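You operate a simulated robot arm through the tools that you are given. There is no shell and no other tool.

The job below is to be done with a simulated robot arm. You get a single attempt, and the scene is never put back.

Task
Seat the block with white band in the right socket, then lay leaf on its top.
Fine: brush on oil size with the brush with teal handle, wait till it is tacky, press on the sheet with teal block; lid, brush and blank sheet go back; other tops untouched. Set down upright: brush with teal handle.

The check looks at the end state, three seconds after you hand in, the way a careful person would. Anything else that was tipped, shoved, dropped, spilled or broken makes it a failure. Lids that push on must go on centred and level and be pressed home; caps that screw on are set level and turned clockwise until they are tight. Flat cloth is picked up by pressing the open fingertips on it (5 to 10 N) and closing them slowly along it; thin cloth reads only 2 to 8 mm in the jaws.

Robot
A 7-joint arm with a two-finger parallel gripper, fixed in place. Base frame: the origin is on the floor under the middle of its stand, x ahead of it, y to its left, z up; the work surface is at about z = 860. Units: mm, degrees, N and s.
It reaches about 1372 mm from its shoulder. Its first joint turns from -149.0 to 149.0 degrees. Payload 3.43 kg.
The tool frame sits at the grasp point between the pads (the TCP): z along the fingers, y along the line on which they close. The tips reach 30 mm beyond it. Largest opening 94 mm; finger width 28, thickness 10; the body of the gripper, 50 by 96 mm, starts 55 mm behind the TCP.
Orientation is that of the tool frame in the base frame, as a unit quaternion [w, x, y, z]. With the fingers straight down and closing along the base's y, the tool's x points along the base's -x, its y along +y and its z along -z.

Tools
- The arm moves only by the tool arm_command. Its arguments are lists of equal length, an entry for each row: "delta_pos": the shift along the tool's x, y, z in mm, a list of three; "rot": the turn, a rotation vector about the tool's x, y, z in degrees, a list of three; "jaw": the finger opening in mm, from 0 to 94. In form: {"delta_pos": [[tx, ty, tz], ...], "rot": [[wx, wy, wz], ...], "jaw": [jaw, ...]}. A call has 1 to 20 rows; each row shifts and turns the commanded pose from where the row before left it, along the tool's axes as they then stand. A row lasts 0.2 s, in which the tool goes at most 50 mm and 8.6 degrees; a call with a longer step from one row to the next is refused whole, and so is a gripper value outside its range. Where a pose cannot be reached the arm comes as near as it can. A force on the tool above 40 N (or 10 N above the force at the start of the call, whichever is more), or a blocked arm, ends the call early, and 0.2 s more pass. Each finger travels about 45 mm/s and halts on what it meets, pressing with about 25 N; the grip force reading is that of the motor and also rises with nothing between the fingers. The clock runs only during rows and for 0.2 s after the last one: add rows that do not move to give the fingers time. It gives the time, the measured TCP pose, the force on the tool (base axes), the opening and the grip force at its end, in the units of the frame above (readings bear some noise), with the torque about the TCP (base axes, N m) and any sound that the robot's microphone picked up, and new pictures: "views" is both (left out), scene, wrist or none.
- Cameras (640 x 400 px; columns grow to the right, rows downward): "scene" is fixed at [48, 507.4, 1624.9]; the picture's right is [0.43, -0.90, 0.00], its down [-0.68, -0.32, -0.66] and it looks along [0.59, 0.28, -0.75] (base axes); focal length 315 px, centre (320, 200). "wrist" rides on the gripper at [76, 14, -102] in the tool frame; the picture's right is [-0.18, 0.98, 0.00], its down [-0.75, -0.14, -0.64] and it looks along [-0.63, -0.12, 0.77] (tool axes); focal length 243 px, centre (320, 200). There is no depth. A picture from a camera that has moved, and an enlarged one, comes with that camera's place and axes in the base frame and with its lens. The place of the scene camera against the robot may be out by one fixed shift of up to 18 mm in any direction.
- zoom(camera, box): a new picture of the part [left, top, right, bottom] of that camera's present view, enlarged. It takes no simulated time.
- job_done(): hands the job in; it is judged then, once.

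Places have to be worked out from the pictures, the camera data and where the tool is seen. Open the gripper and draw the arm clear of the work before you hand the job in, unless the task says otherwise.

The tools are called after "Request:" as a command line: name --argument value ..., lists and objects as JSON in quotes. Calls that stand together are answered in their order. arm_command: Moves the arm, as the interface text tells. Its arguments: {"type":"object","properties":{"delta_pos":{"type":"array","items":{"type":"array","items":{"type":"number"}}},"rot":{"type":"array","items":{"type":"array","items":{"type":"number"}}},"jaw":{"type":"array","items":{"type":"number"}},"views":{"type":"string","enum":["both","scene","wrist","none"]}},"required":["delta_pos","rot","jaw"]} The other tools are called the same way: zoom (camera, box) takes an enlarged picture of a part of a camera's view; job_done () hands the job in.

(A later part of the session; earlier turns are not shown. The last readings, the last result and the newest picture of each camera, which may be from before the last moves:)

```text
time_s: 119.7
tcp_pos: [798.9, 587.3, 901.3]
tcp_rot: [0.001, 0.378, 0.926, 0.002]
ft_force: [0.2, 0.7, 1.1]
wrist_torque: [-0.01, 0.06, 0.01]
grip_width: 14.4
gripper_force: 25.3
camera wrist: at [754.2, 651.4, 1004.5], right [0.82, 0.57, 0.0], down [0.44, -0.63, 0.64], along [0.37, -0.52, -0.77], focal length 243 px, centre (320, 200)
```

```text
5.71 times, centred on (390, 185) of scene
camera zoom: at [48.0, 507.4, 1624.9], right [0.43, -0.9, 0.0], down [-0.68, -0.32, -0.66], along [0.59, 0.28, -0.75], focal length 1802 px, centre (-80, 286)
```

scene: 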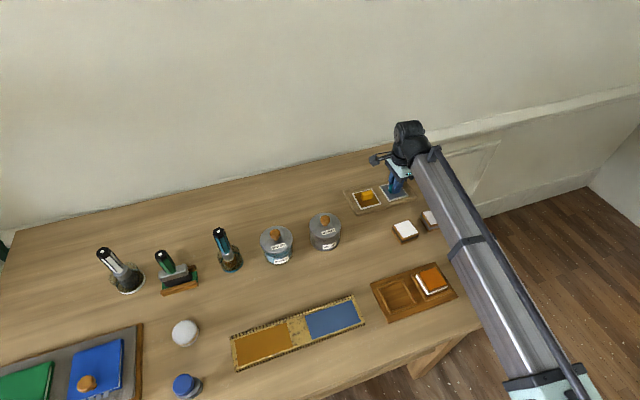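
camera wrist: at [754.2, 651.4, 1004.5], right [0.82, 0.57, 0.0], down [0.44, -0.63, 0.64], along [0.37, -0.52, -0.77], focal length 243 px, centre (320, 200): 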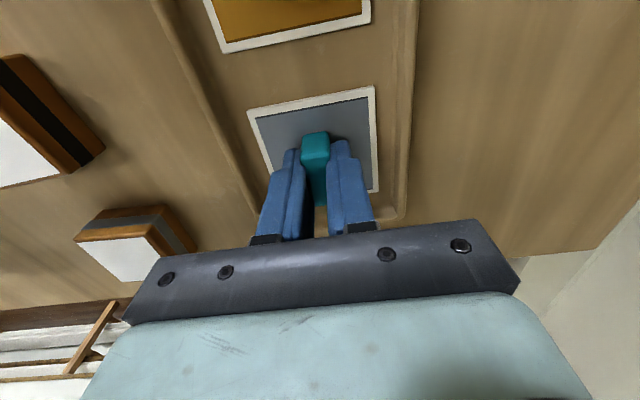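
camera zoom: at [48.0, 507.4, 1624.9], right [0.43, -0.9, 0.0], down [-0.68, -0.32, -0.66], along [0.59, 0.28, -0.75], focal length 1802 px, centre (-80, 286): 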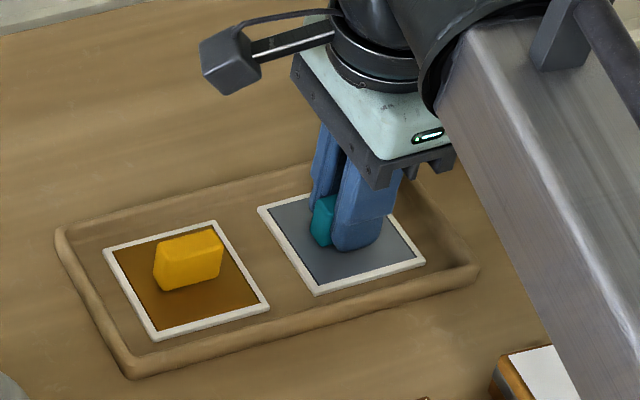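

The handle is gripped at 14.4 mm. I'll lift the sheet straight up out of the tray and check that it hangs level.

Request:
arm_command --delta_pos '[[0, 0, -5], [0, 0, -10], [0, 0, -25], [0, 0, -35], [0, 0, -25], [0, 0, 0]]' --rot '[[0, 0, 0], [0, 0, 0], [0, 0, 0], [0, 0, 0], [0, 0, 0], [0, 0, 0]]' --jaw '[10, 10, 10, 10, 10, 10]' --views "both"

Request:
zoom --camera "wrist" --box '[220, 60, 420, 240]'

Request:
zoom --camera "scene" --box '[340, 130, 440, 220]'

Request:
zoom --camera "scene" --box '[380, 240, 470, 320]'

```text
time_s: 121.1
tcp_pos: [798.9, 587.8, 1004.3]
tcp_rot: [0.002, 0.378, 0.926, 0.002]
ft_force: [-0.1, -0.5, 0.4]
wrist_torque: [0.03, 0.01, 0.03]
grip_width: 14.4
gripper_force: 24.9
camera wrist: at [753.5, 651.3, 1106.6], right [0.82, 0.57, 0.0], down [0.44, -0.63, 0.64], along [0.37, -0.52, -0.77], focal length 243 px, centre (320, 200)
```

scene: 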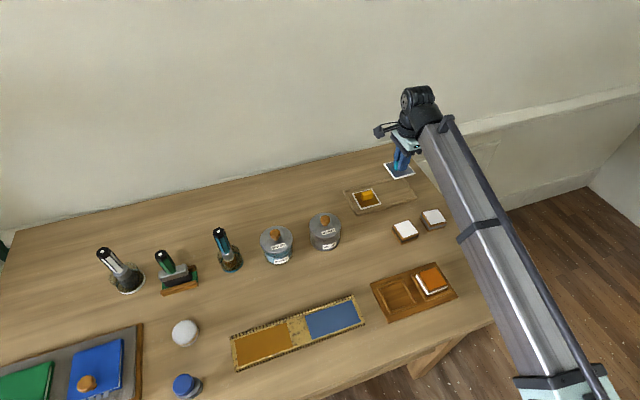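
wrist: 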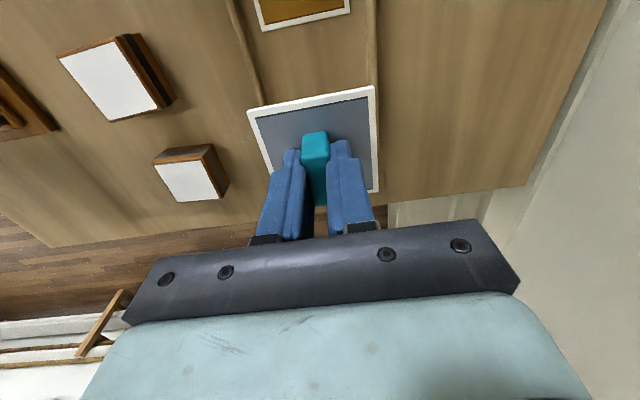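

```text
2.22 times, centred on (320, 150) of wrist
camera zoom: at [753.5, 651.3, 1106.6], right [0.82, 0.57, 0.0], down [0.44, -0.63, 0.64], along [0.37, -0.52, -0.77], focal length 539 px, centre (320, 311)
```

zoom: 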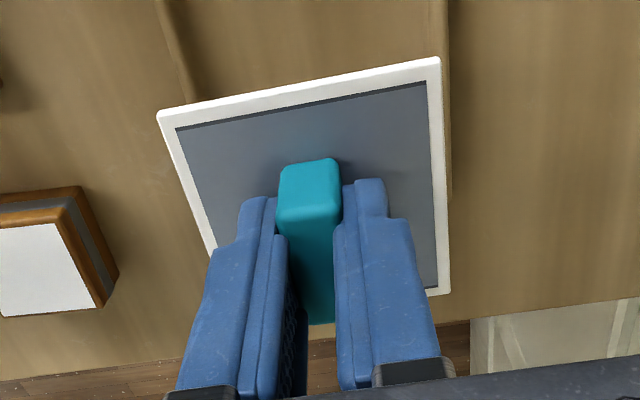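

```text
4.44 times, centred on (390, 175) of scene
camera zoom: at [48.0, 507.4, 1624.9], right [0.43, -0.9, 0.0], down [-0.68, -0.32, -0.66], along [0.59, 0.28, -0.75], focal length 1401 px, centre (9, 311)
```

zoom: 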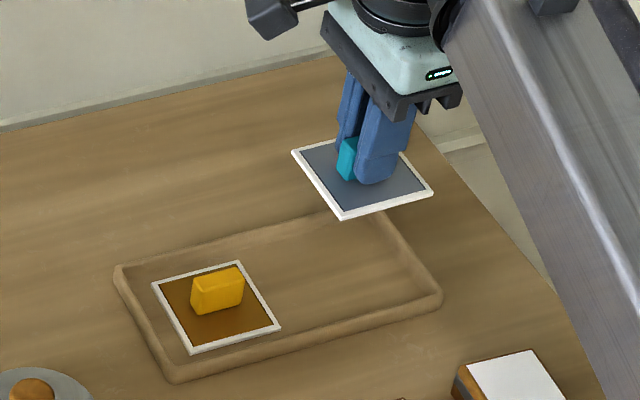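

```text
5.00 times, centred on (425, 280) of scene
camera zoom: at [48.0, 507.4, 1624.9], right [0.43, -0.9, 0.0], down [-0.68, -0.32, -0.66], along [0.59, 0.28, -0.75], focal length 1576 px, centre (-205, -200)
```

zoom: 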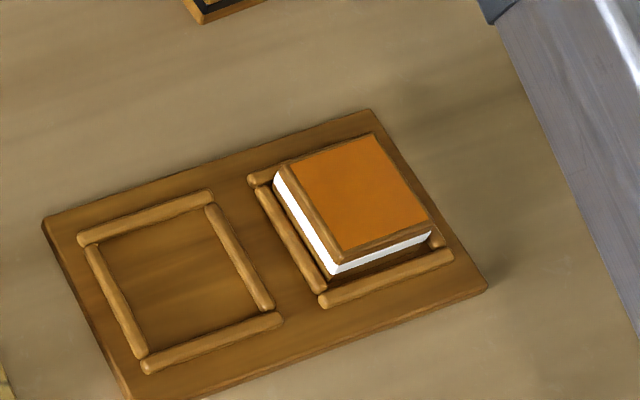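

The sheet hangs level. I'll carry it to hover beside the block and inspect the size's sheen with the wrist camera.

Request:
arm_command --delta_pos '[[3.5, -38.5, 0], [3.5, -38.5, 0], [3.5, -38.5, 0], [3.5, -38.5, 0], [3.5, -38.5, 0], [3.5, -38.5, 0], [3.5, -38.5, 0], [0, 0, 0]]' --rot '[[0, 0, 0], [0, 0, 0], [0, 0, 0], [0, 0, 0], [0, 0, 0], [0, 0, 0], [0, 0, 0], [0, 0, 0]]' --jaw '[10, 10, 10, 10, 10, 10, 10, 10]' --views "both"

Request:
zoom --camera "wrist" --box '[140, 40, 300, 160]'

Request:
zoom --camera "scene" --box '[400, 200, 500, 310]'

```text
time_s: 122.9
tcp_pos: [591.4, 413.4, 1000.1]
tcp_rot: [0.001, 0.378, 0.926, 0.001]
ft_force: [-0.1, -0.6, -0.5]
wrist_torque: [0.04, -0.01, -0.01]
grip_width: 14.3
gripper_force: 24.9
camera wrist: at [546.7, 477.6, 1102.9], right [0.82, 0.57, 0.0], down [0.44, -0.63, 0.64], along [0.37, -0.52, -0.77], focal length 243 px, centre (320, 200)
```

scene: 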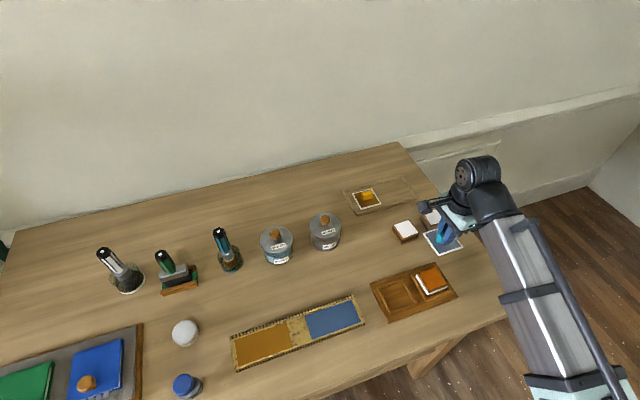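
wrist: 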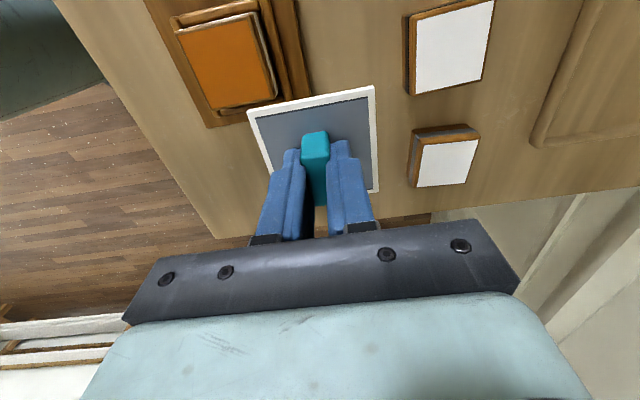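

```text
3.33 times, centred on (220, 100) of wrist
camera zoom: at [546.7, 477.6, 1102.9], right [0.82, 0.57, 0.0], down [0.44, -0.63, 0.64], along [0.37, -0.52, -0.77], focal length 809 px, centre (653, 533)
```

zoom: 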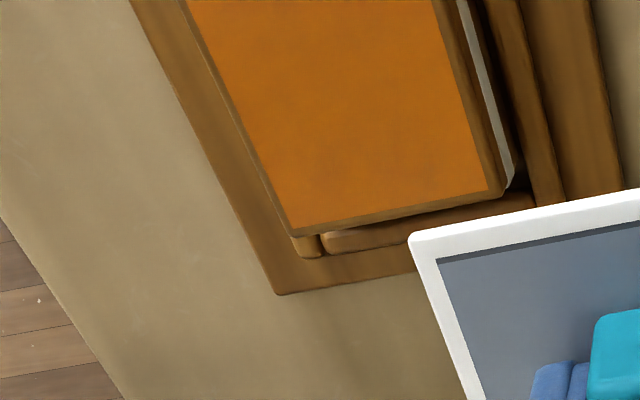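

```text
3.64 times, centred on (450, 255) of scene
camera zoom: at [48.0, 507.4, 1624.9], right [0.43, -0.9, 0.0], down [-0.68, -0.32, -0.66], along [0.59, 0.28, -0.75], focal length 1146 px, centre (-153, 0)
```

zoom: 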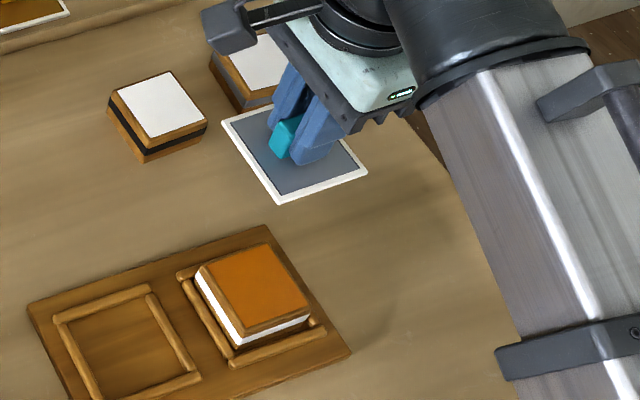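

The size now looks matte orange, without the mirror-like reflections it had when fresh. I'll wait in place a few seconds and compare again before committing.

Request:
arm_command --delta_pos '[[0, 0, 0], [0, 0, 0], [0, 0, 0], [0, 0, 0], [0, 0, 0], [0, 0, 0], [0, 0, 0], [0, 0, 0], [0, 0, 0], [0, 0, 0], [0, 0, 0], [0, 0, 0], [0, 0, 0], [0, 0, 0], [0, 0, 0], [0, 0, 0], [0, 0, 0], [0, 0, 0], [0, 0, 0], [0, 0, 0]]' --rot '[[0, 0, 0], [0, 0, 0], [0, 0, 0], [0, 0, 0], [0, 0, 0], [0, 0, 0], [0, 0, 0], [0, 0, 0], [0, 0, 0], [0, 0, 0], [0, 0, 0], [0, 0, 0], [0, 0, 0], [0, 0, 0], [0, 0, 0], [0, 0, 0], [0, 0, 0], [0, 0, 0], [0, 0, 0], [0, 0, 0]]' --jaw '[10, 10, 10, 10, 10, 10, 10, 10, 10, 10, 10, 10, 10, 10, 10, 10, 10, 10, 10, 10]' --views "both"

Request:
zoom --camera "wrist" --box '[140, 0, 300, 120]'

Request:
zoom --camera "scene" --box '[418, 260, 448, 292]'

```text
time_s: 127.1
tcp_pos: [592.3, 414.6, 999.6]
tcp_rot: [0.001, 0.378, 0.926, 0.002]
ft_force: [0.5, 0.2, 0.1]
wrist_torque: [0.0, -0.02, 0.01]
grip_width: 14.6
gripper_force: 25.6
camera wrist: at [546.9, 477.7, 1102.8], right [0.82, 0.57, 0.0], down [0.44, -0.63, 0.64], along [0.37, -0.52, -0.77], focal length 243 px, centre (320, 200)
```

scene: 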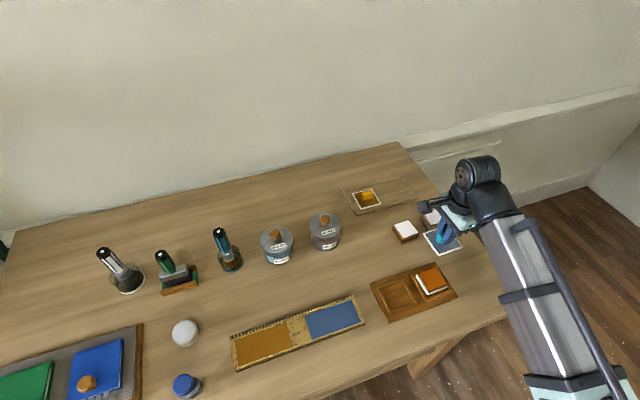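
wrist: 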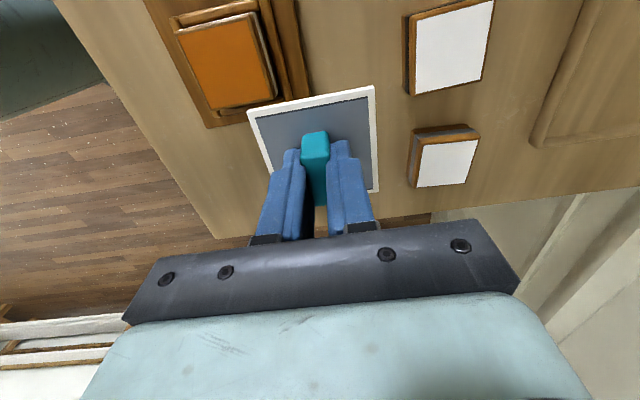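

```text
3.33 times, centred on (220, 60) of wrist
camera zoom: at [546.9, 477.7, 1102.8], right [0.82, 0.57, 0.0], down [0.44, -0.63, 0.64], along [0.37, -0.52, -0.77], focal length 809 px, centre (653, 667)
```

zoom: 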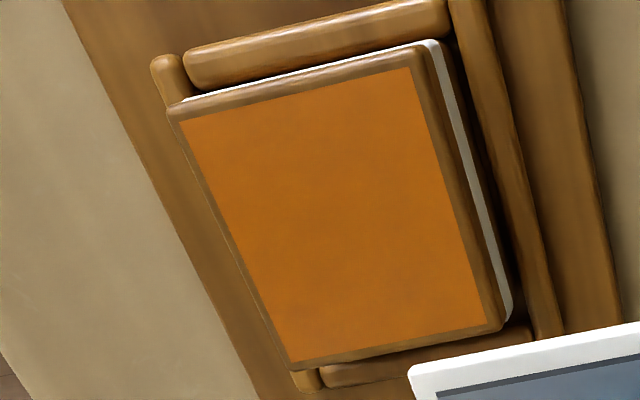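

```text
12.50 times, centred on (433, 276) of scene
camera zoom: at [48.0, 507.4, 1624.9], right [0.43, -0.9, 0.0], down [-0.68, -0.32, -0.66], along [0.59, 0.28, -0.75], focal length 3941 px, centre (-1092, -750)
```

zoom: 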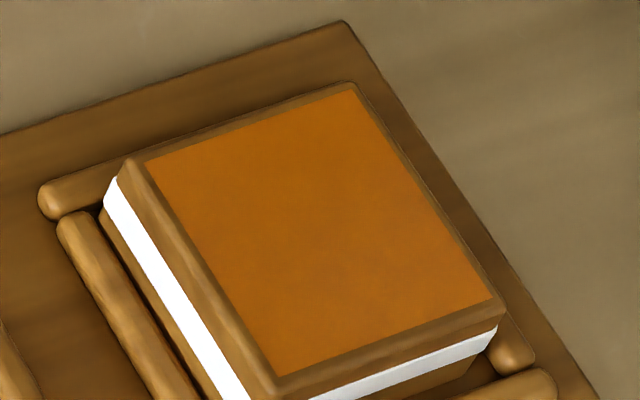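

The coat is matte and uniform, and the block's edges are parallel to my sheet. The sheet centre needs to move (48.7, -62.8) in tool x, y to sit over the block, so I'll do that and lower to about 10 mm above it.

Request:
arm_command --delta_pos '[[24.4, -31.4, 0], [24.3, -31.4, 0], [0, 0, 20], [0, 0, 20], [0, 0, 10], [0, 0, 0]]' --rot '[[0, 0, 0], [0, 0, 0], [0, 0, 0], [0, 0, 0], [0, 0, 0], [0, 0, 0]]' --jaw '[10, 10, 10, 10, 10, 10]' --views "both"

Request:
zoom --camera "wrist" --box '[220, 30, 420, 210]'

Request:
zoom --camera "scene" --box '[395, 220, 485, 310]'

```text
time_s: 128.5
tcp_pos: [515.0, 402.3, 950.5]
tcp_rot: [0.001, 0.378, 0.926, 0.001]
ft_force: [0.3, -0.3, -0.6]
wrist_torque: [-0.01, 0.03, 0.01]
grip_width: 14.7
gripper_force: 25.3
camera wrist: at [470.2, 465.3, 1054.2], right [0.82, 0.57, 0.0], down [0.44, -0.63, 0.64], along [0.37, -0.52, -0.77], focal length 243 px, centre (320, 200)
```

scene: 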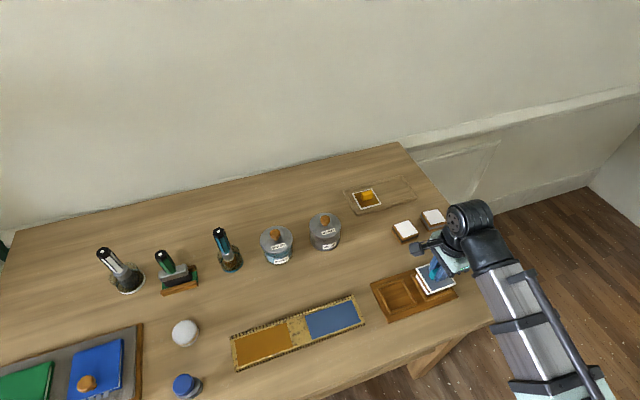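
wrist: 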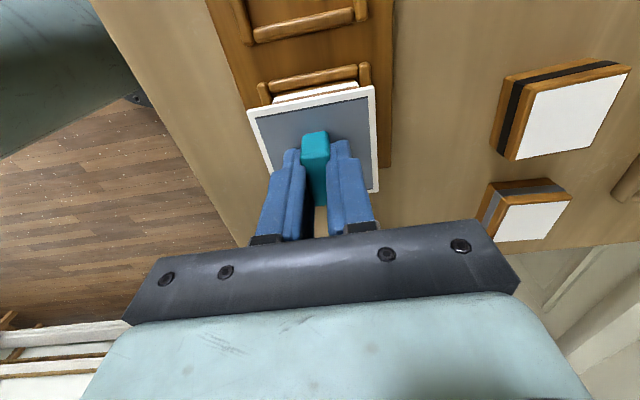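

```text
2.22 times, centred on (320, 120) of wrist
camera zoom: at [470.2, 465.3, 1054.2], right [0.82, 0.57, 0.0], down [0.44, -0.63, 0.64], along [0.37, -0.52, -0.77], focal length 539 px, centre (320, 378)
```

zoom: 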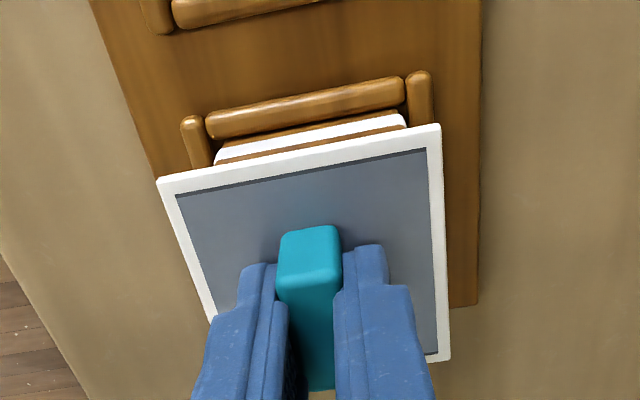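

```text
4.44 times, centred on (440, 265) of scene
camera zoom: at [48.0, 507.4, 1624.9], right [0.43, -0.9, 0.0], down [-0.68, -0.32, -0.66], along [0.59, 0.28, -0.75], focal length 1401 px, centre (-213, -89)
```

zoom: 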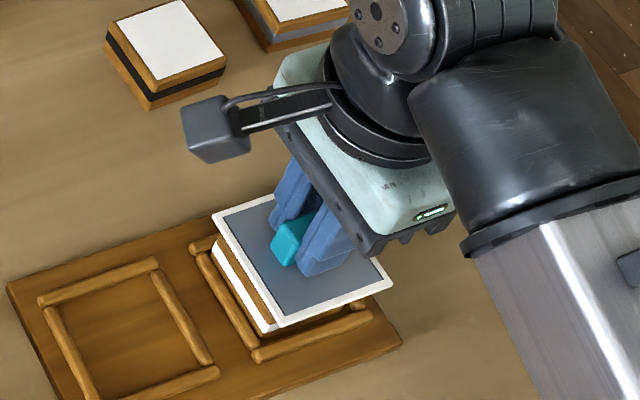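

The sheet is centred over the block to about 1.5 mm. I'll trim that and keep waiting a few more seconds for the size, hovering above it.

Request:
arm_command --delta_pos '[[1, 1.2, 0], [0, 0, 0], [0, 0, 0], [0, 0, 0], [0, 0, 0], [0, 0, 0], [0, 0, 0], [0, 0, 0], [0, 0, 0], [0, 0, 0], [0, 0, 0], [0, 0, 0], [0, 0, 0], [0, 0, 0], [0, 0, 0], [0, 0, 0], [0, 0, 0], [0, 0, 0], [0, 0, 0], [0, 0, 0]]' --rot '[[0, 0, 0], [0, 0, 0], [0, 0, 0], [0, 0, 0], [0, 0, 0], [0, 0, 0], [0, 0, 0], [0, 0, 0], [0, 0, 0], [0, 0, 0], [0, 0, 0], [0, 0, 0], [0, 0, 0], [0, 0, 0], [0, 0, 0], [0, 0, 0], [0, 0, 0], [0, 0, 0], [0, 0, 0], [0, 0, 0]]' --jaw '[10, 10, 10, 10, 10, 10, 10, 10, 10, 10, 10, 10, 10, 10, 10, 10, 10, 10, 10, 10]' --views "none"

Request:
arm_command --delta_pos '[[0, 0, 0], [0, 0, 0], [0, 0, 0], [0, 0, 0], [0, 0, 0], [0, 0, 0], [0, 0, 0], [0, 0, 0], [0, 0, 0], [0, 0, 0], [0, 0, 0], [0, 0, 0], [0, 0, 0], [0, 0, 0], [0, 0, 0], [0, 0, 0], [0, 0, 0], [0, 0, 0], [0, 0, 0], [0, 0, 0]]' --rot '[[0, 0, 0], [0, 0, 0], [0, 0, 0], [0, 0, 0], [0, 0, 0], [0, 0, 0], [0, 0, 0], [0, 0, 0], [0, 0, 0], [0, 0, 0], [0, 0, 0], [0, 0, 0], [0, 0, 0], [0, 0, 0], [0, 0, 0], [0, 0, 0], [0, 0, 0], [0, 0, 0], [0, 0, 0], [0, 0, 0]]' --jaw '[10, 10, 10, 10, 10, 10, 10, 10, 10, 10, 10, 10, 10, 10, 10, 10, 10, 10, 10, 10]' --views "scene"

Request:
zoom --camera "scene" --box '[410, 250, 470, 305]'

```text
time_s: 132.7
tcp_pos: [514.9, 403.8, 951.3]
tcp_rot: [0.0, 0.378, 0.926, 0.001]
ft_force: [-0.2, -0.3, -0.5]
wrist_torque: [-0.02, 0.03, 0.02]
grip_width: 14.7
gripper_force: 25.5
```

```text
time_s: 136.9
tcp_pos: [514.5, 402.7, 950.3]
tcp_rot: [0.001, 0.378, 0.926, 0.001]
ft_force: [0.7, 0.0, 0.1]
wrist_torque: [0.02, 0.03, 0.01]
grip_width: 14.3
gripper_force: 25.0
```

scene: 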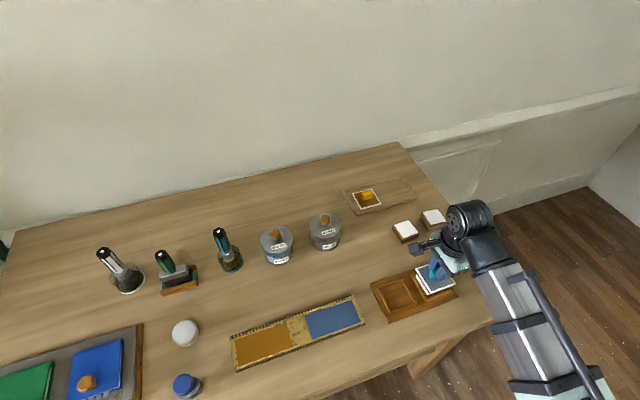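

```text
7.27 times, centred on (440, 278) of scene
camera zoom: at [48.0, 507.4, 1624.9], right [0.43, -0.9, 0.0], down [-0.68, -0.32, -0.66], along [0.59, 0.28, -0.75], focal length 2293 px, centre (-553, -364)
```

zoom: 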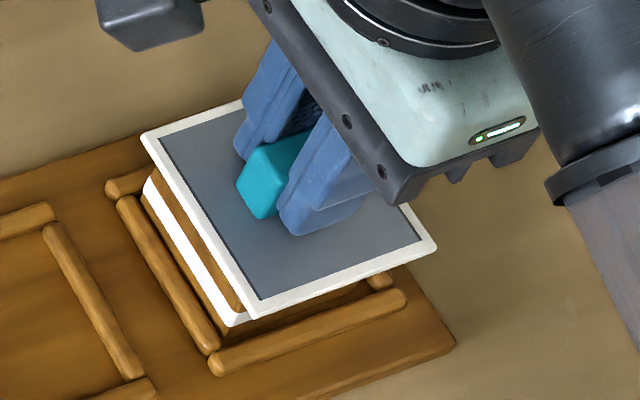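

About a minute has passed since brushing and the coat was matte when last seen. I'll lower the sheet onto the top in small steps.

Request:
arm_command --delta_pos '[[0, 0, 5], [0, 0, 3], [0, 0, 0]]' --rot '[[0, 0, 0], [0, 0, 0], [0, 0, 0]]' --jaw '[10, 10, 10]' --views "none"

Request:
arm_command --delta_pos '[[0, 0, 1.5], [0, 0, 1.5], [0, 0, 0]]' --rot '[[0, 0, 0], [0, 0, 0], [0, 0, 0]]' --jaw '[10, 10, 10]' --views "scene"

Request:
zoom --camera "scene" --box '[410, 250, 470, 305]'

```text
time_s: 137.7
tcp_pos: [514.8, 403.5, 941.3]
tcp_rot: [0.001, 0.378, 0.926, 0.002]
ft_force: [0.2, 0.0, -0.6]
wrist_torque: [0.0, 0.0, 0.02]
grip_width: 14.6
gripper_force: 25.6
```

```text
time_s: 138.5
tcp_pos: [512.8, 402.5, 939.3]
tcp_rot: [0.001, 0.378, 0.926, 0.002]
ft_force: [-0.3, 1.1, 5.1]
wrist_torque: [0.02, 0.1, 0.02]
grip_width: 14.4
gripper_force: 25.3
```

scene: 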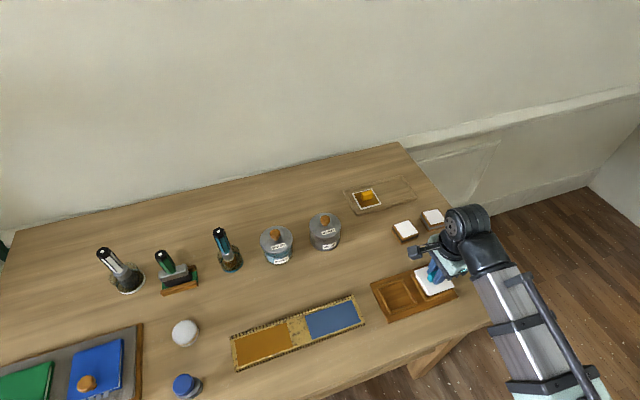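

```text
7.27 times, centred on (440, 278) of scene
camera zoom: at [48.0, 507.4, 1624.9], right [0.43, -0.9, 0.0], down [-0.68, -0.32, -0.66], along [0.59, 0.28, -0.75], focal length 2293 px, centre (-553, -364)
```

zoom: 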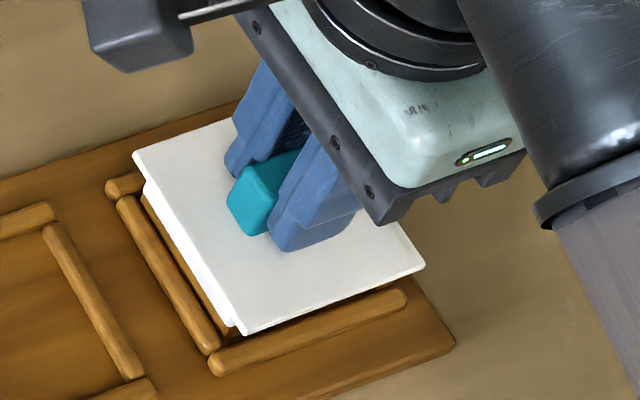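

The sheet has turned blank, so the leaf has gone over to the tacky top. I'll press a little more to bed it down, then lift.

Request:
arm_command --delta_pos '[[0, 0, 0.4], [0, 0, 0], [0, 0, 0], [0, 0, 0]]' --rot '[[0, 0, 0], [0, 0, 0], [0, 0, 0], [0, 0, 0]]' --jaw '[10, 10, 10, 10]' --views "none"

Request:
arm_command --delta_pos '[[0, 0, -1], [0, 0, -2], [0, 0, -8], [0, 0, -25], [0, 0, -35], [0, 0, 0]]' --rot '[[0, 0, 0], [0, 0, 0], [0, 0, 0], [0, 0, 0], [0, 0, 0], [0, 0, 0]]' --jaw '[10, 10, 10, 10, 10, 10]' --views "both"

Request:
zoom --camera "scene" --box '[400, 230, 480, 310]'

Request:
zoom --camera "wrist" --box '[220, 20, 420, 200]'

```text
time_s: 139.5
tcp_pos: [514.7, 402.1, 939.3]
tcp_rot: [0.0, 0.377, 0.926, 0.002]
ft_force: [-0.3, 0.5, 12.6]
wrist_torque: [0.03, 0.12, -0.02]
grip_width: 14.2
gripper_force: 24.9
```

```text
time_s: 140.9
tcp_pos: [515.5, 402.5, 1009.8]
tcp_rot: [0.001, 0.378, 0.926, 0.001]
ft_force: [-0.2, 0.2, -0.1]
wrist_torque: [-0.02, 0.0, -0.02]
grip_width: 14.5
gripper_force: 25.1
camera wrist: at [471.1, 464.2, 1112.5], right [0.82, 0.57, 0.0], down [0.44, -0.63, 0.64], along [0.37, -0.52, -0.77], focal length 243 px, centre (320, 200)
```

scene: 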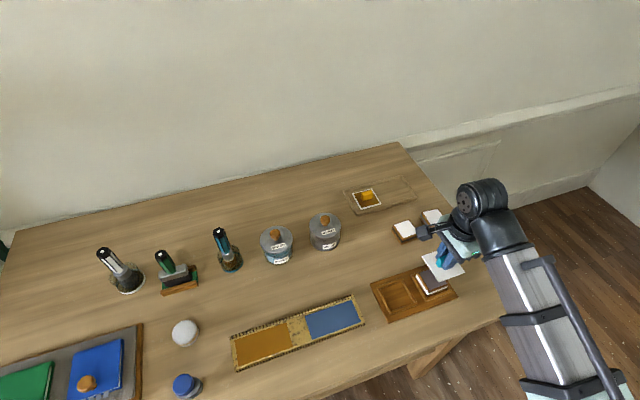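
wrist: 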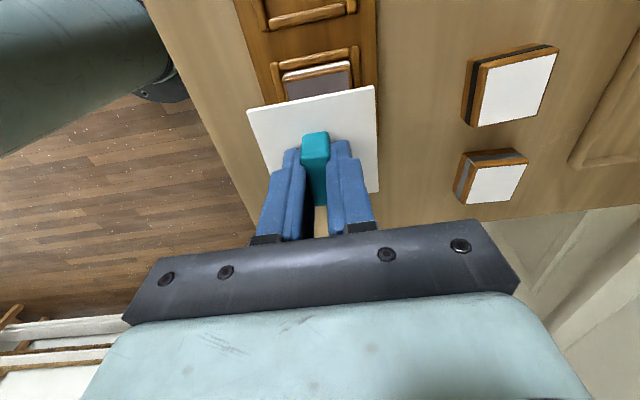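

```text
5.00 times, centred on (440, 270) of scene
camera zoom: at [48.0, 507.4, 1624.9], right [0.43, -0.9, 0.0], down [-0.68, -0.32, -0.66], along [0.59, 0.28, -0.75], focal length 1576 px, centre (-280, -150)
```

zoom: 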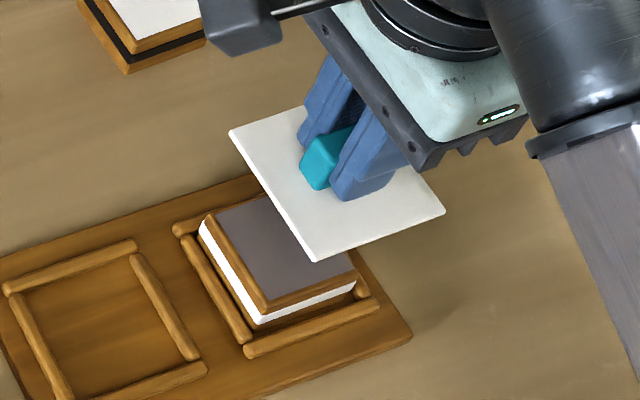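

```text
2.22 times, centred on (320, 110) of wrist
camera zoom: at [471.1, 464.2, 1112.5], right [0.82, 0.57, 0.0], down [0.44, -0.63, 0.64], along [0.37, -0.52, -0.77], focal length 539 px, centre (320, 400)
```

zoom: 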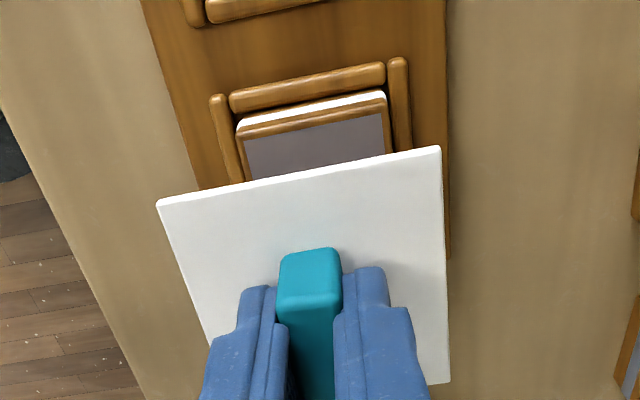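

The silver leaf is on the block's top and the sheet is blank. I'll carry the blank sheet back over its place in the tray by reversing my moves.

Request:
arm_command --delta_pos '[[-9.27, 41.39, 0], [-9.28, 41.39, 0], [-9.27, 41.39, 0], [-9.28, 41.39, 0], [-9.27, 41.39, 0], [-9.28, 41.39, 0], [-9.27, 41.38, 0], [-9.28, 41.38, 0], [0, 0, 30], [0, 0, 20], [0, 0, 0]]' --rot '[[0, 0, 0], [0, 0, 0], [0, 0, 0], [0, 0, 0], [0, 0, 0], [0, 0, 0], [0, 0, 0], [0, 0, 0], [0, 0, 0], [0, 0, 0], [0, 0, 0]]' --jaw '[10, 10, 10, 10, 10, 10, 10, 10, 10, 10, 10]' --views "both"

Request:
zoom --camera "wrist" --box '[200, 0, 440, 240]'

Request:
zoom --camera "scene" --box '[330, 140, 440, 230]'

Request:
zoom --camera "scene" --box '[380, 240, 470, 320]'

```text
time_s: 143.3
tcp_pos: [797.9, 587.7, 959.5]
tcp_rot: [0.001, 0.379, 0.926, 0.002]
ft_force: [-0.1, 0.5, 0.0]
wrist_torque: [0.0, 0.01, -0.01]
grip_width: 14.7
gripper_force: 25.5
camera wrist: at [752.3, 651.7, 1062.1], right [0.82, 0.57, 0.0], down [0.44, -0.63, 0.64], along [0.37, -0.52, -0.77], focal length 243 px, centre (320, 200)
```

scene: 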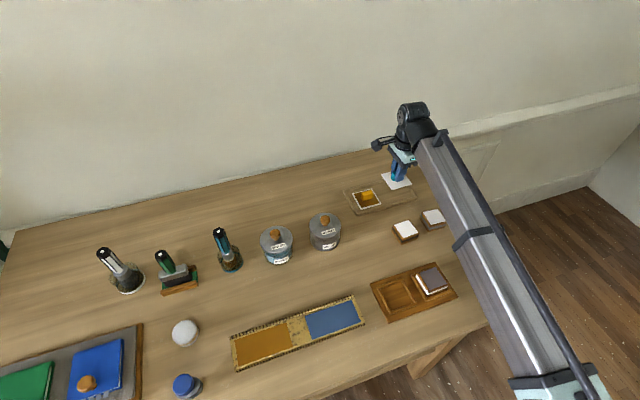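
wrist: 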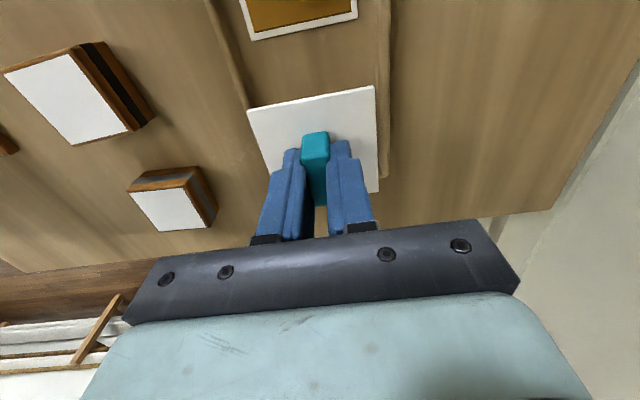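

```text
1.67 times, centred on (320, 120) of wrist
camera zoom: at [752.3, 651.7, 1062.1], right [0.82, 0.57, 0.0], down [0.44, -0.63, 0.64], along [0.37, -0.52, -0.77], focal length 404 px, centre (320, 333)
```

zoom: 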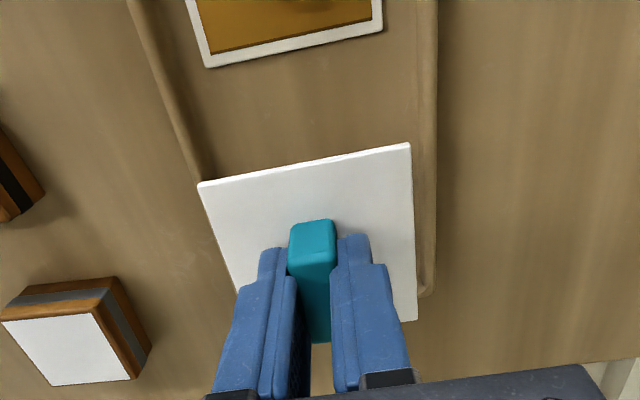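

```text
4.44 times, centred on (385, 185) of scene
camera zoom: at [48.0, 507.4, 1624.9], right [0.43, -0.9, 0.0], down [-0.68, -0.32, -0.66], along [0.59, 0.28, -0.75], focal length 1401 px, centre (31, 267)
```

zoom: 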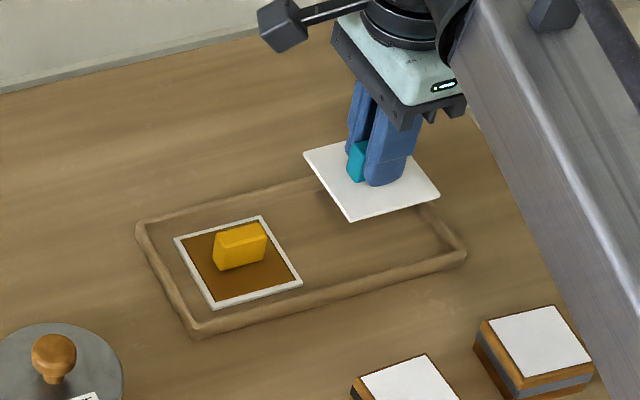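

```text
5.00 times, centred on (425, 280) of scene
camera zoom: at [48.0, 507.4, 1624.9], right [0.43, -0.9, 0.0], down [-0.68, -0.32, -0.66], along [0.59, 0.28, -0.75], focal length 1576 px, centre (-205, -200)
```

zoom: 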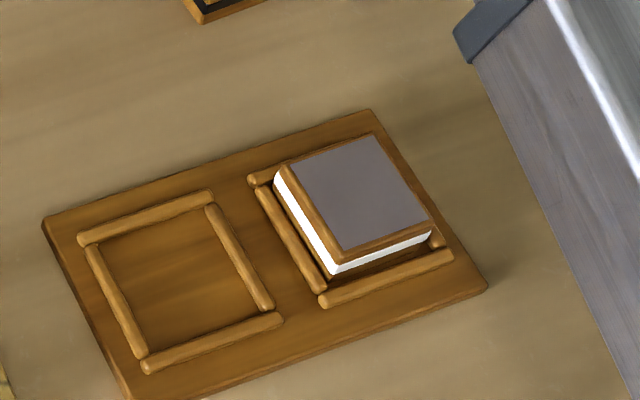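

The leaf covers the top evenly. The sheet is over its place in the tray, so I'll lower it, slowing near the tray floor.

Request:
arm_command --delta_pos '[[0, 0, 20], [0, 0, 20], [0, 0, 10], [0, 0, 4], [0, 0, 0]]' --rot '[[0, 0, 0], [0, 0, 0], [0, 0, 0], [0, 0, 0], [0, 0, 0]]' --jaw '[10, 10, 10, 10, 10]' --views "both"

Request:
zoom --camera "wrist" --box '[200, 0, 440, 240]'

Request:
zoom --camera "scene" --box '[330, 140, 440, 230]'

```text
time_s: 144.5
tcp_pos: [799.6, 587.8, 906.4]
tcp_rot: [0.001, 0.378, 0.926, 0.002]
ft_force: [-0.3, -0.8, 0.7]
wrist_torque: [0.02, 0.01, 0.03]
grip_width: 14.5
gripper_force: 25.2
camera wrist: at [754.4, 651.0, 1008.8], right [0.82, 0.57, 0.0], down [0.44, -0.63, 0.64], along [0.37, -0.52, -0.77], focal length 243 px, centre (320, 200)
```

scene: 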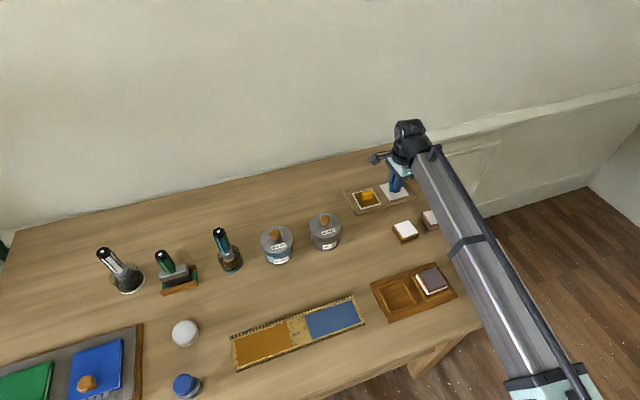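
wrist: 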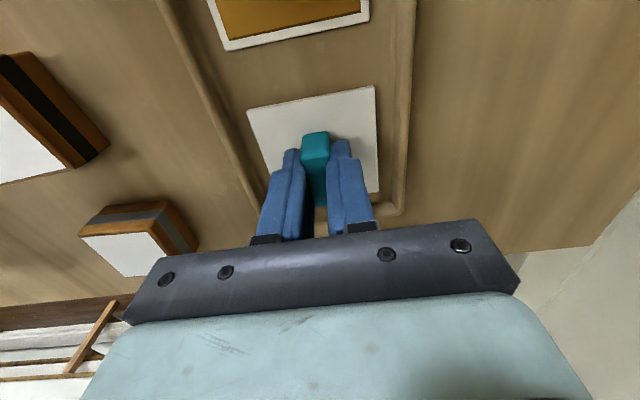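

```text
1.67 times, centred on (320, 120) of wrist
camera zoom: at [754.4, 651.0, 1008.8], right [0.82, 0.57, 0.0], down [0.44, -0.63, 0.64], along [0.37, -0.52, -0.77], focal length 404 px, centre (320, 333)
```

zoom: 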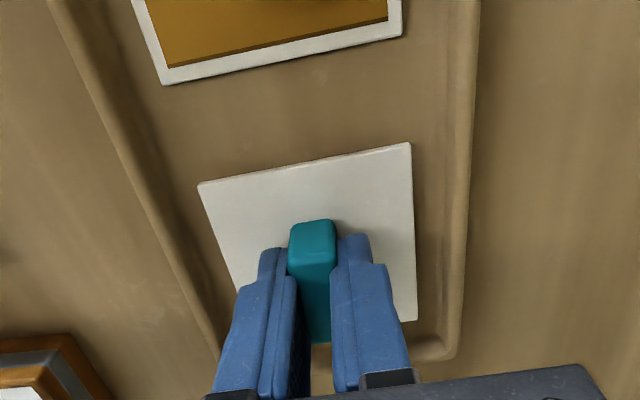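

```text
4.44 times, centred on (385, 185) of scene
camera zoom: at [48.0, 507.4, 1624.9], right [0.43, -0.9, 0.0], down [-0.68, -0.32, -0.66], along [0.59, 0.28, -0.75], focal length 1401 px, centre (31, 267)
```

zoom: 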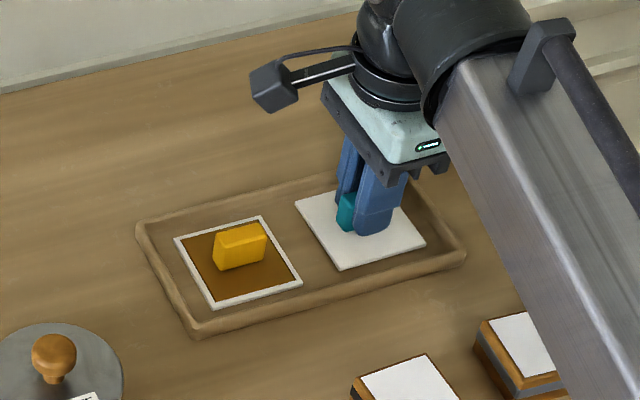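

The sheet is inside the tray, in its original spot. Down the last few millimetres until it touches.

Request:
arm_command --delta_pos '[[0, 0, 1.5], [0, 0, 1.5], [0, 0, 0]]' --rot '[[0, 0, 0], [0, 0, 0], [0, 0, 0]]' --jaw '[10, 10, 10]' --views "none"

Request:
arm_command --delta_pos '[[0, 0, 0.8], [0, 0, 0.8], [0, 0, 0]]' --rot '[[0, 0, 0], [0, 0, 0], [0, 0, 0]]' --jaw '[10, 10, 10]' --views "none"

```text
time_s: 145.3
tcp_pos: [799.2, 588.0, 903.7]
tcp_rot: [0.001, 0.378, 0.926, 0.002]
ft_force: [-0.6, 0.1, 0.4]
wrist_torque: [0.0, 0.01, -0.01]
grip_width: 14.4
gripper_force: 24.8
```

```text
time_s: 146.1
tcp_pos: [799.7, 587.3, 902.2]
tcp_rot: [0.001, 0.378, 0.926, 0.001]
ft_force: [0.5, -0.6, 0.2]
wrist_torque: [0.02, 0.02, 0.01]
grip_width: 14.6
gripper_force: 24.5
```

Request:
arm_command --delta_pos '[[0, 0, 0.7], [0, 0, 0]]' --rot '[[0, 0, 0], [0, 0, 0]]' --jaw '[10, 10]' --views "none"

Request:
arm_command --delta_pos '[[0, 0, 0.7], [0, 0, 0]]' --rot '[[0, 0, 0], [0, 0, 0]]' --jaw '[10, 10]' --views "none"

Request:
arm_command --delta_pos '[[0, 0, 0.7], [0, 0, 0]]' --rot '[[0, 0, 0], [0, 0, 0]]' --jaw '[10, 10]' --views "none"

```text
time_s: 146.7
tcp_pos: [798.3, 587.3, 900.8]
tcp_rot: [0.0, 0.378, 0.926, 0.001]
ft_force: [0.3, 0.6, 5.1]
wrist_torque: [-0.06, 0.05, -0.02]
grip_width: 14.7
gripper_force: 25.0
```

```text
time_s: 147.3
tcp_pos: [799.7, 587.4, 900.1]
tcp_rot: [0.0, 0.378, 0.926, 0.002]
ft_force: [0.9, 1.7, 16.0]
wrist_torque: [0.01, 0.06, 0.0]
grip_width: 14.7
gripper_force: 25.3
```

```text
time_s: 147.9
tcp_pos: [799.2, 588.1, 901.3]
tcp_rot: [0.001, 0.377, 0.926, 0.003]
ft_force: [0.5, 0.8, 23.7]
wrist_torque: [-0.03, 0.09, -0.01]
grip_width: 14.4
gripper_force: 24.9
```

The sheet is resting on the tray floor (contact force present). I'll relieve the pressure, open the jaws, and rise straight up.

Request:
arm_command --delta_pos '[[0, 0, -1.3], [0, 0, 0], [0, 0, 0], [0, 0, 0], [0, 0, 0], [0, 0, 0]]' --rot '[[0, 0, 0], [0, 0, 0], [0, 0, 0], [0, 0, 0], [0, 0, 0], [0, 0, 0]]' --jaw '[10, 16, 22, 32, 40, 40]' --views "none"

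Request:
arm_command --delta_pos '[[0, 0, -8], [0, 0, -25], [0, 0, -40], [0, 0, -40], [0, 0, -40], [0, 0, 0]]' --rot '[[0, 0, 0], [0, 0, 0], [0, 0, 0], [0, 0, 0], [0, 0, 0], [0, 0, 0]]' --jaw '[40, 40, 40, 60, 80, 94]' --views "both"

Request:
zoom --camera "scene" --box '[330, 140, 440, 230]'

Request:
zoom --camera "wrist" --box '[200, 20, 440, 200]'

```text
time_s: 149.3
tcp_pos: [798.4, 587.6, 901.2]
tcp_rot: [0.001, 0.378, 0.926, 0.002]
ft_force: [-0.5, 0.2, 0.0]
wrist_torque: [-0.01, 0.02, 0.02]
grip_width: 39.9
gripper_force: 0.2
```

```text
time_s: 150.7
tcp_pos: [798.7, 585.1, 1052.2]
tcp_rot: [0.001, 0.378, 0.926, 0.002]
ft_force: [0.2, 0.3, 0.3]
wrist_torque: [-0.01, 0.01, -0.04]
grip_width: 93.9
gripper_force: 0.1
camera wrist: at [753.7, 647.8, 1156.3], right [0.82, 0.57, 0.0], down [0.44, -0.63, 0.64], along [0.37, -0.52, -0.77], focal length 243 px, centre (320, 200)
```

scene: 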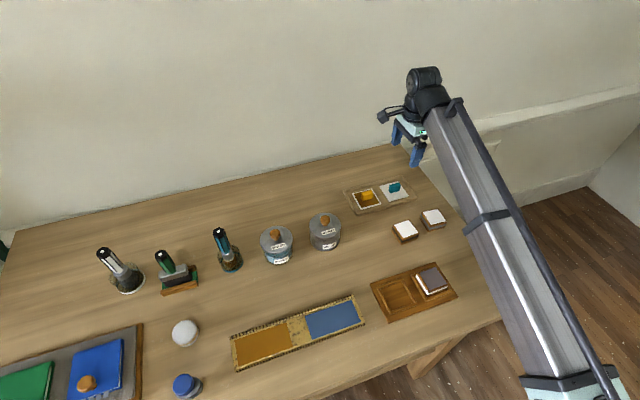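
wrist: 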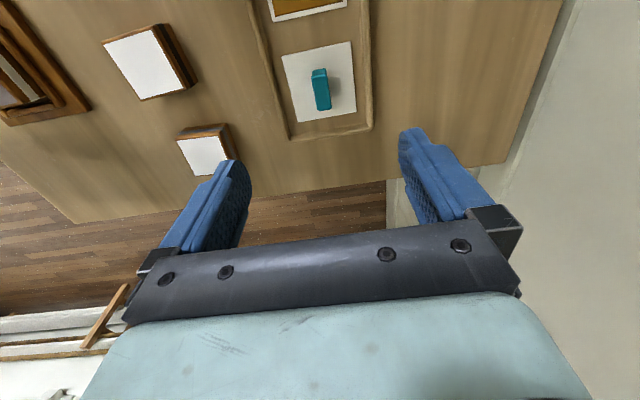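

```text
4.44 times, centred on (385, 185) of scene
camera zoom: at [48.0, 507.4, 1624.9], right [0.43, -0.9, 0.0], down [-0.68, -0.32, -0.66], along [0.59, 0.28, -0.75], focal length 1401 px, centre (31, 267)
```

zoom: 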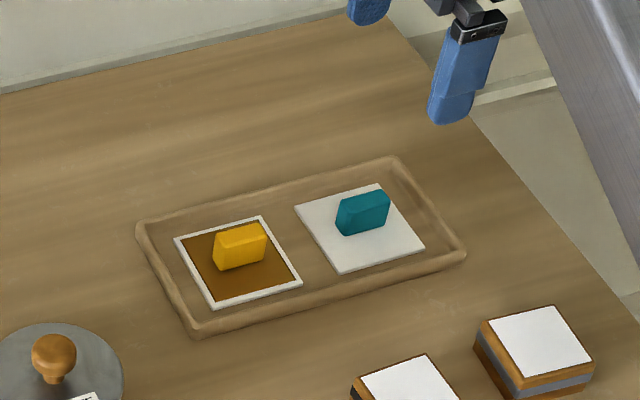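

```text
2.22 times, centred on (320, 110) of wrist
camera zoom: at [753.7, 647.8, 1156.3], right [0.82, 0.57, 0.0], down [0.44, -0.63, 0.64], along [0.37, -0.52, -0.77], focal length 539 px, centre (320, 400)
```

zoom: 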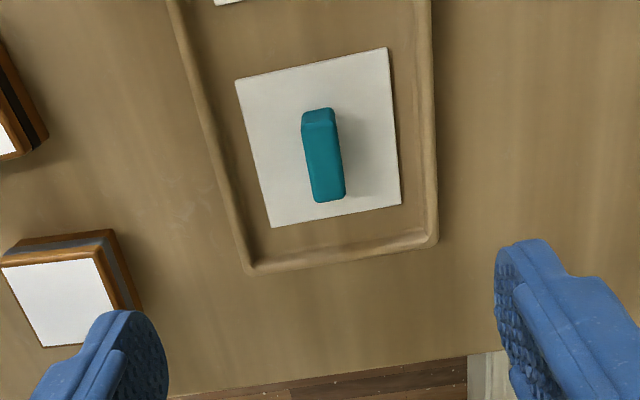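

The blank sheet lies flat in its place. I'll withdraw the arm up and away, then do a final inspection.

Request:
arm_command --delta_pos '[[0, 0, -30], [0, 0, -30], [-18, -4.4, -25], [-18, -4.4, -25], [-18, -4.4, -25], [-18, -4.4, -25], [-18, -4.4, 0], [0, 0, 0]]' --rot '[[0, 0, 0], [0, 0, 0], [0, 0, 0], [0, 0, 0], [0, 0, 0], [0, 0, 0], [0, 0, 0], [0, 0, 0]]' --jaw '[94, 94, 94, 94, 94, 94, 94, 94]' --views "both"

Request:
zoom --camera "scene" --box '[360, 235, 470, 325]'

Request:
zoom --camera "scene" --box '[190, 190, 360, 300]'

Request:
zoom --camera "scene" --box '[340, 170, 460, 245]'

Request:
zoom --camera "scene" --box '[415, 255, 455, 300]'

```text
time_s: 152.5
tcp_pos: [848.7, 509.4, 1213.9]
tcp_rot: [0.0, 0.378, 0.926, 0.002]
ft_force: [-0.4, -0.1, 0.3]
wrist_torque: [-0.04, -0.02, 0.0]
grip_width: 94.2
gripper_force: 0.0
camera wrist: at [804.3, 572.3, 1316.3], right [0.82, 0.57, 0.0], down [0.44, -0.63, 0.64], along [0.37, -0.52, -0.77], focal length 243 px, centre (320, 200)
```

scene: 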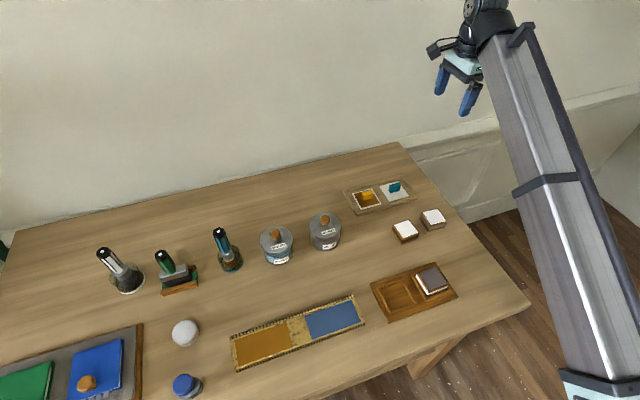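
wrist: 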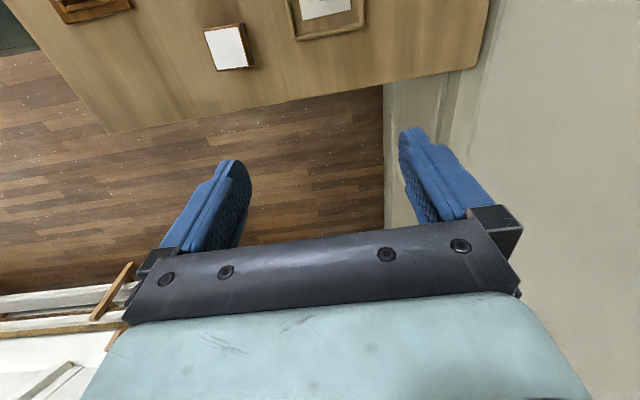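

```text
4.44 times, centred on (415, 280) of scene
camera zoom: at [48.0, 507.4, 1624.9], right [0.43, -0.9, 0.0], down [-0.68, -0.32, -0.66], along [0.59, 0.28, -0.75], focal length 1401 px, centre (-102, -156)
```

zoom: 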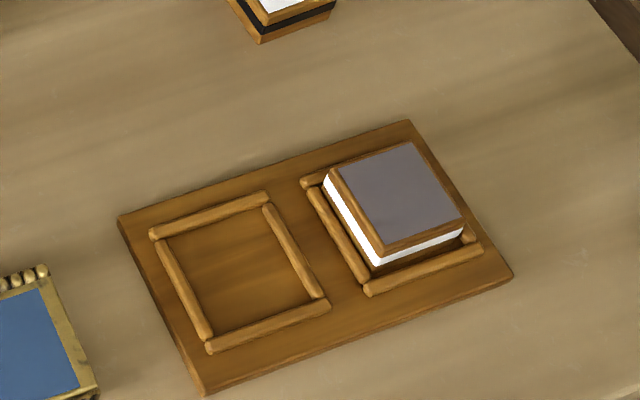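

```text
3.64 times, centred on (275, 245) of scene
camera zoom: at [48.0, 507.4, 1624.9], right [0.43, -0.9, 0.0], down [-0.68, -0.32, -0.66], along [0.59, 0.28, -0.75], focal length 1146 px, centre (484, 36)
```

zoom: 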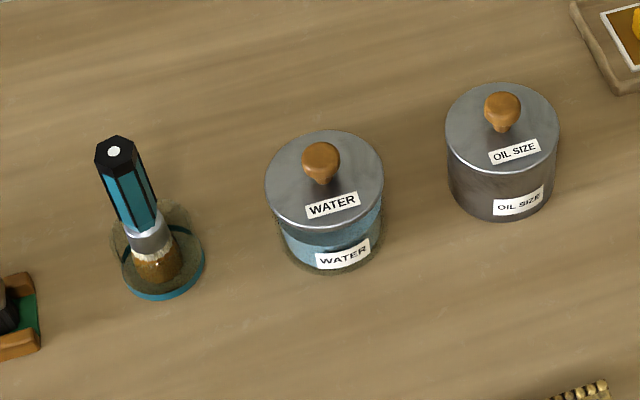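

```text
5.33 times, centred on (400, 208) of scene
camera zoom: at [48.0, 507.4, 1624.9], right [0.43, -0.9, 0.0], down [-0.68, -0.32, -0.66], along [0.59, 0.28, -0.75], focal length 1682 px, centre (-107, 160)
```

zoom: 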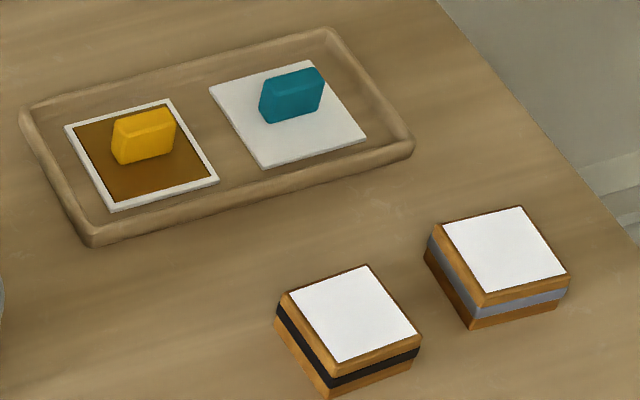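

```text
8.89 times, centred on (435, 278) of scene
camera zoom: at [48.0, 507.4, 1624.9], right [0.43, -0.9, 0.0], down [-0.68, -0.32, -0.66], along [0.59, 0.28, -0.75], focal length 2803 px, centre (-702, -489)
```

zoom: 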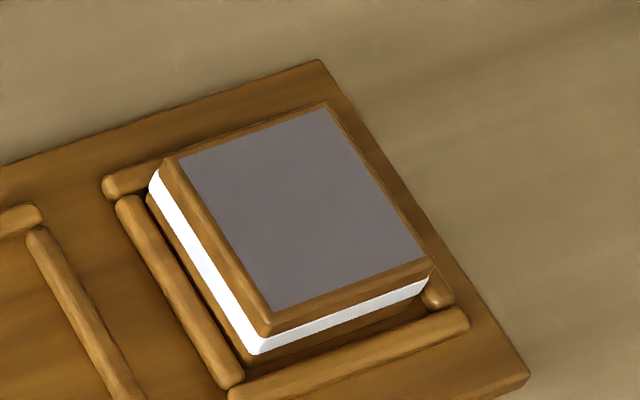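

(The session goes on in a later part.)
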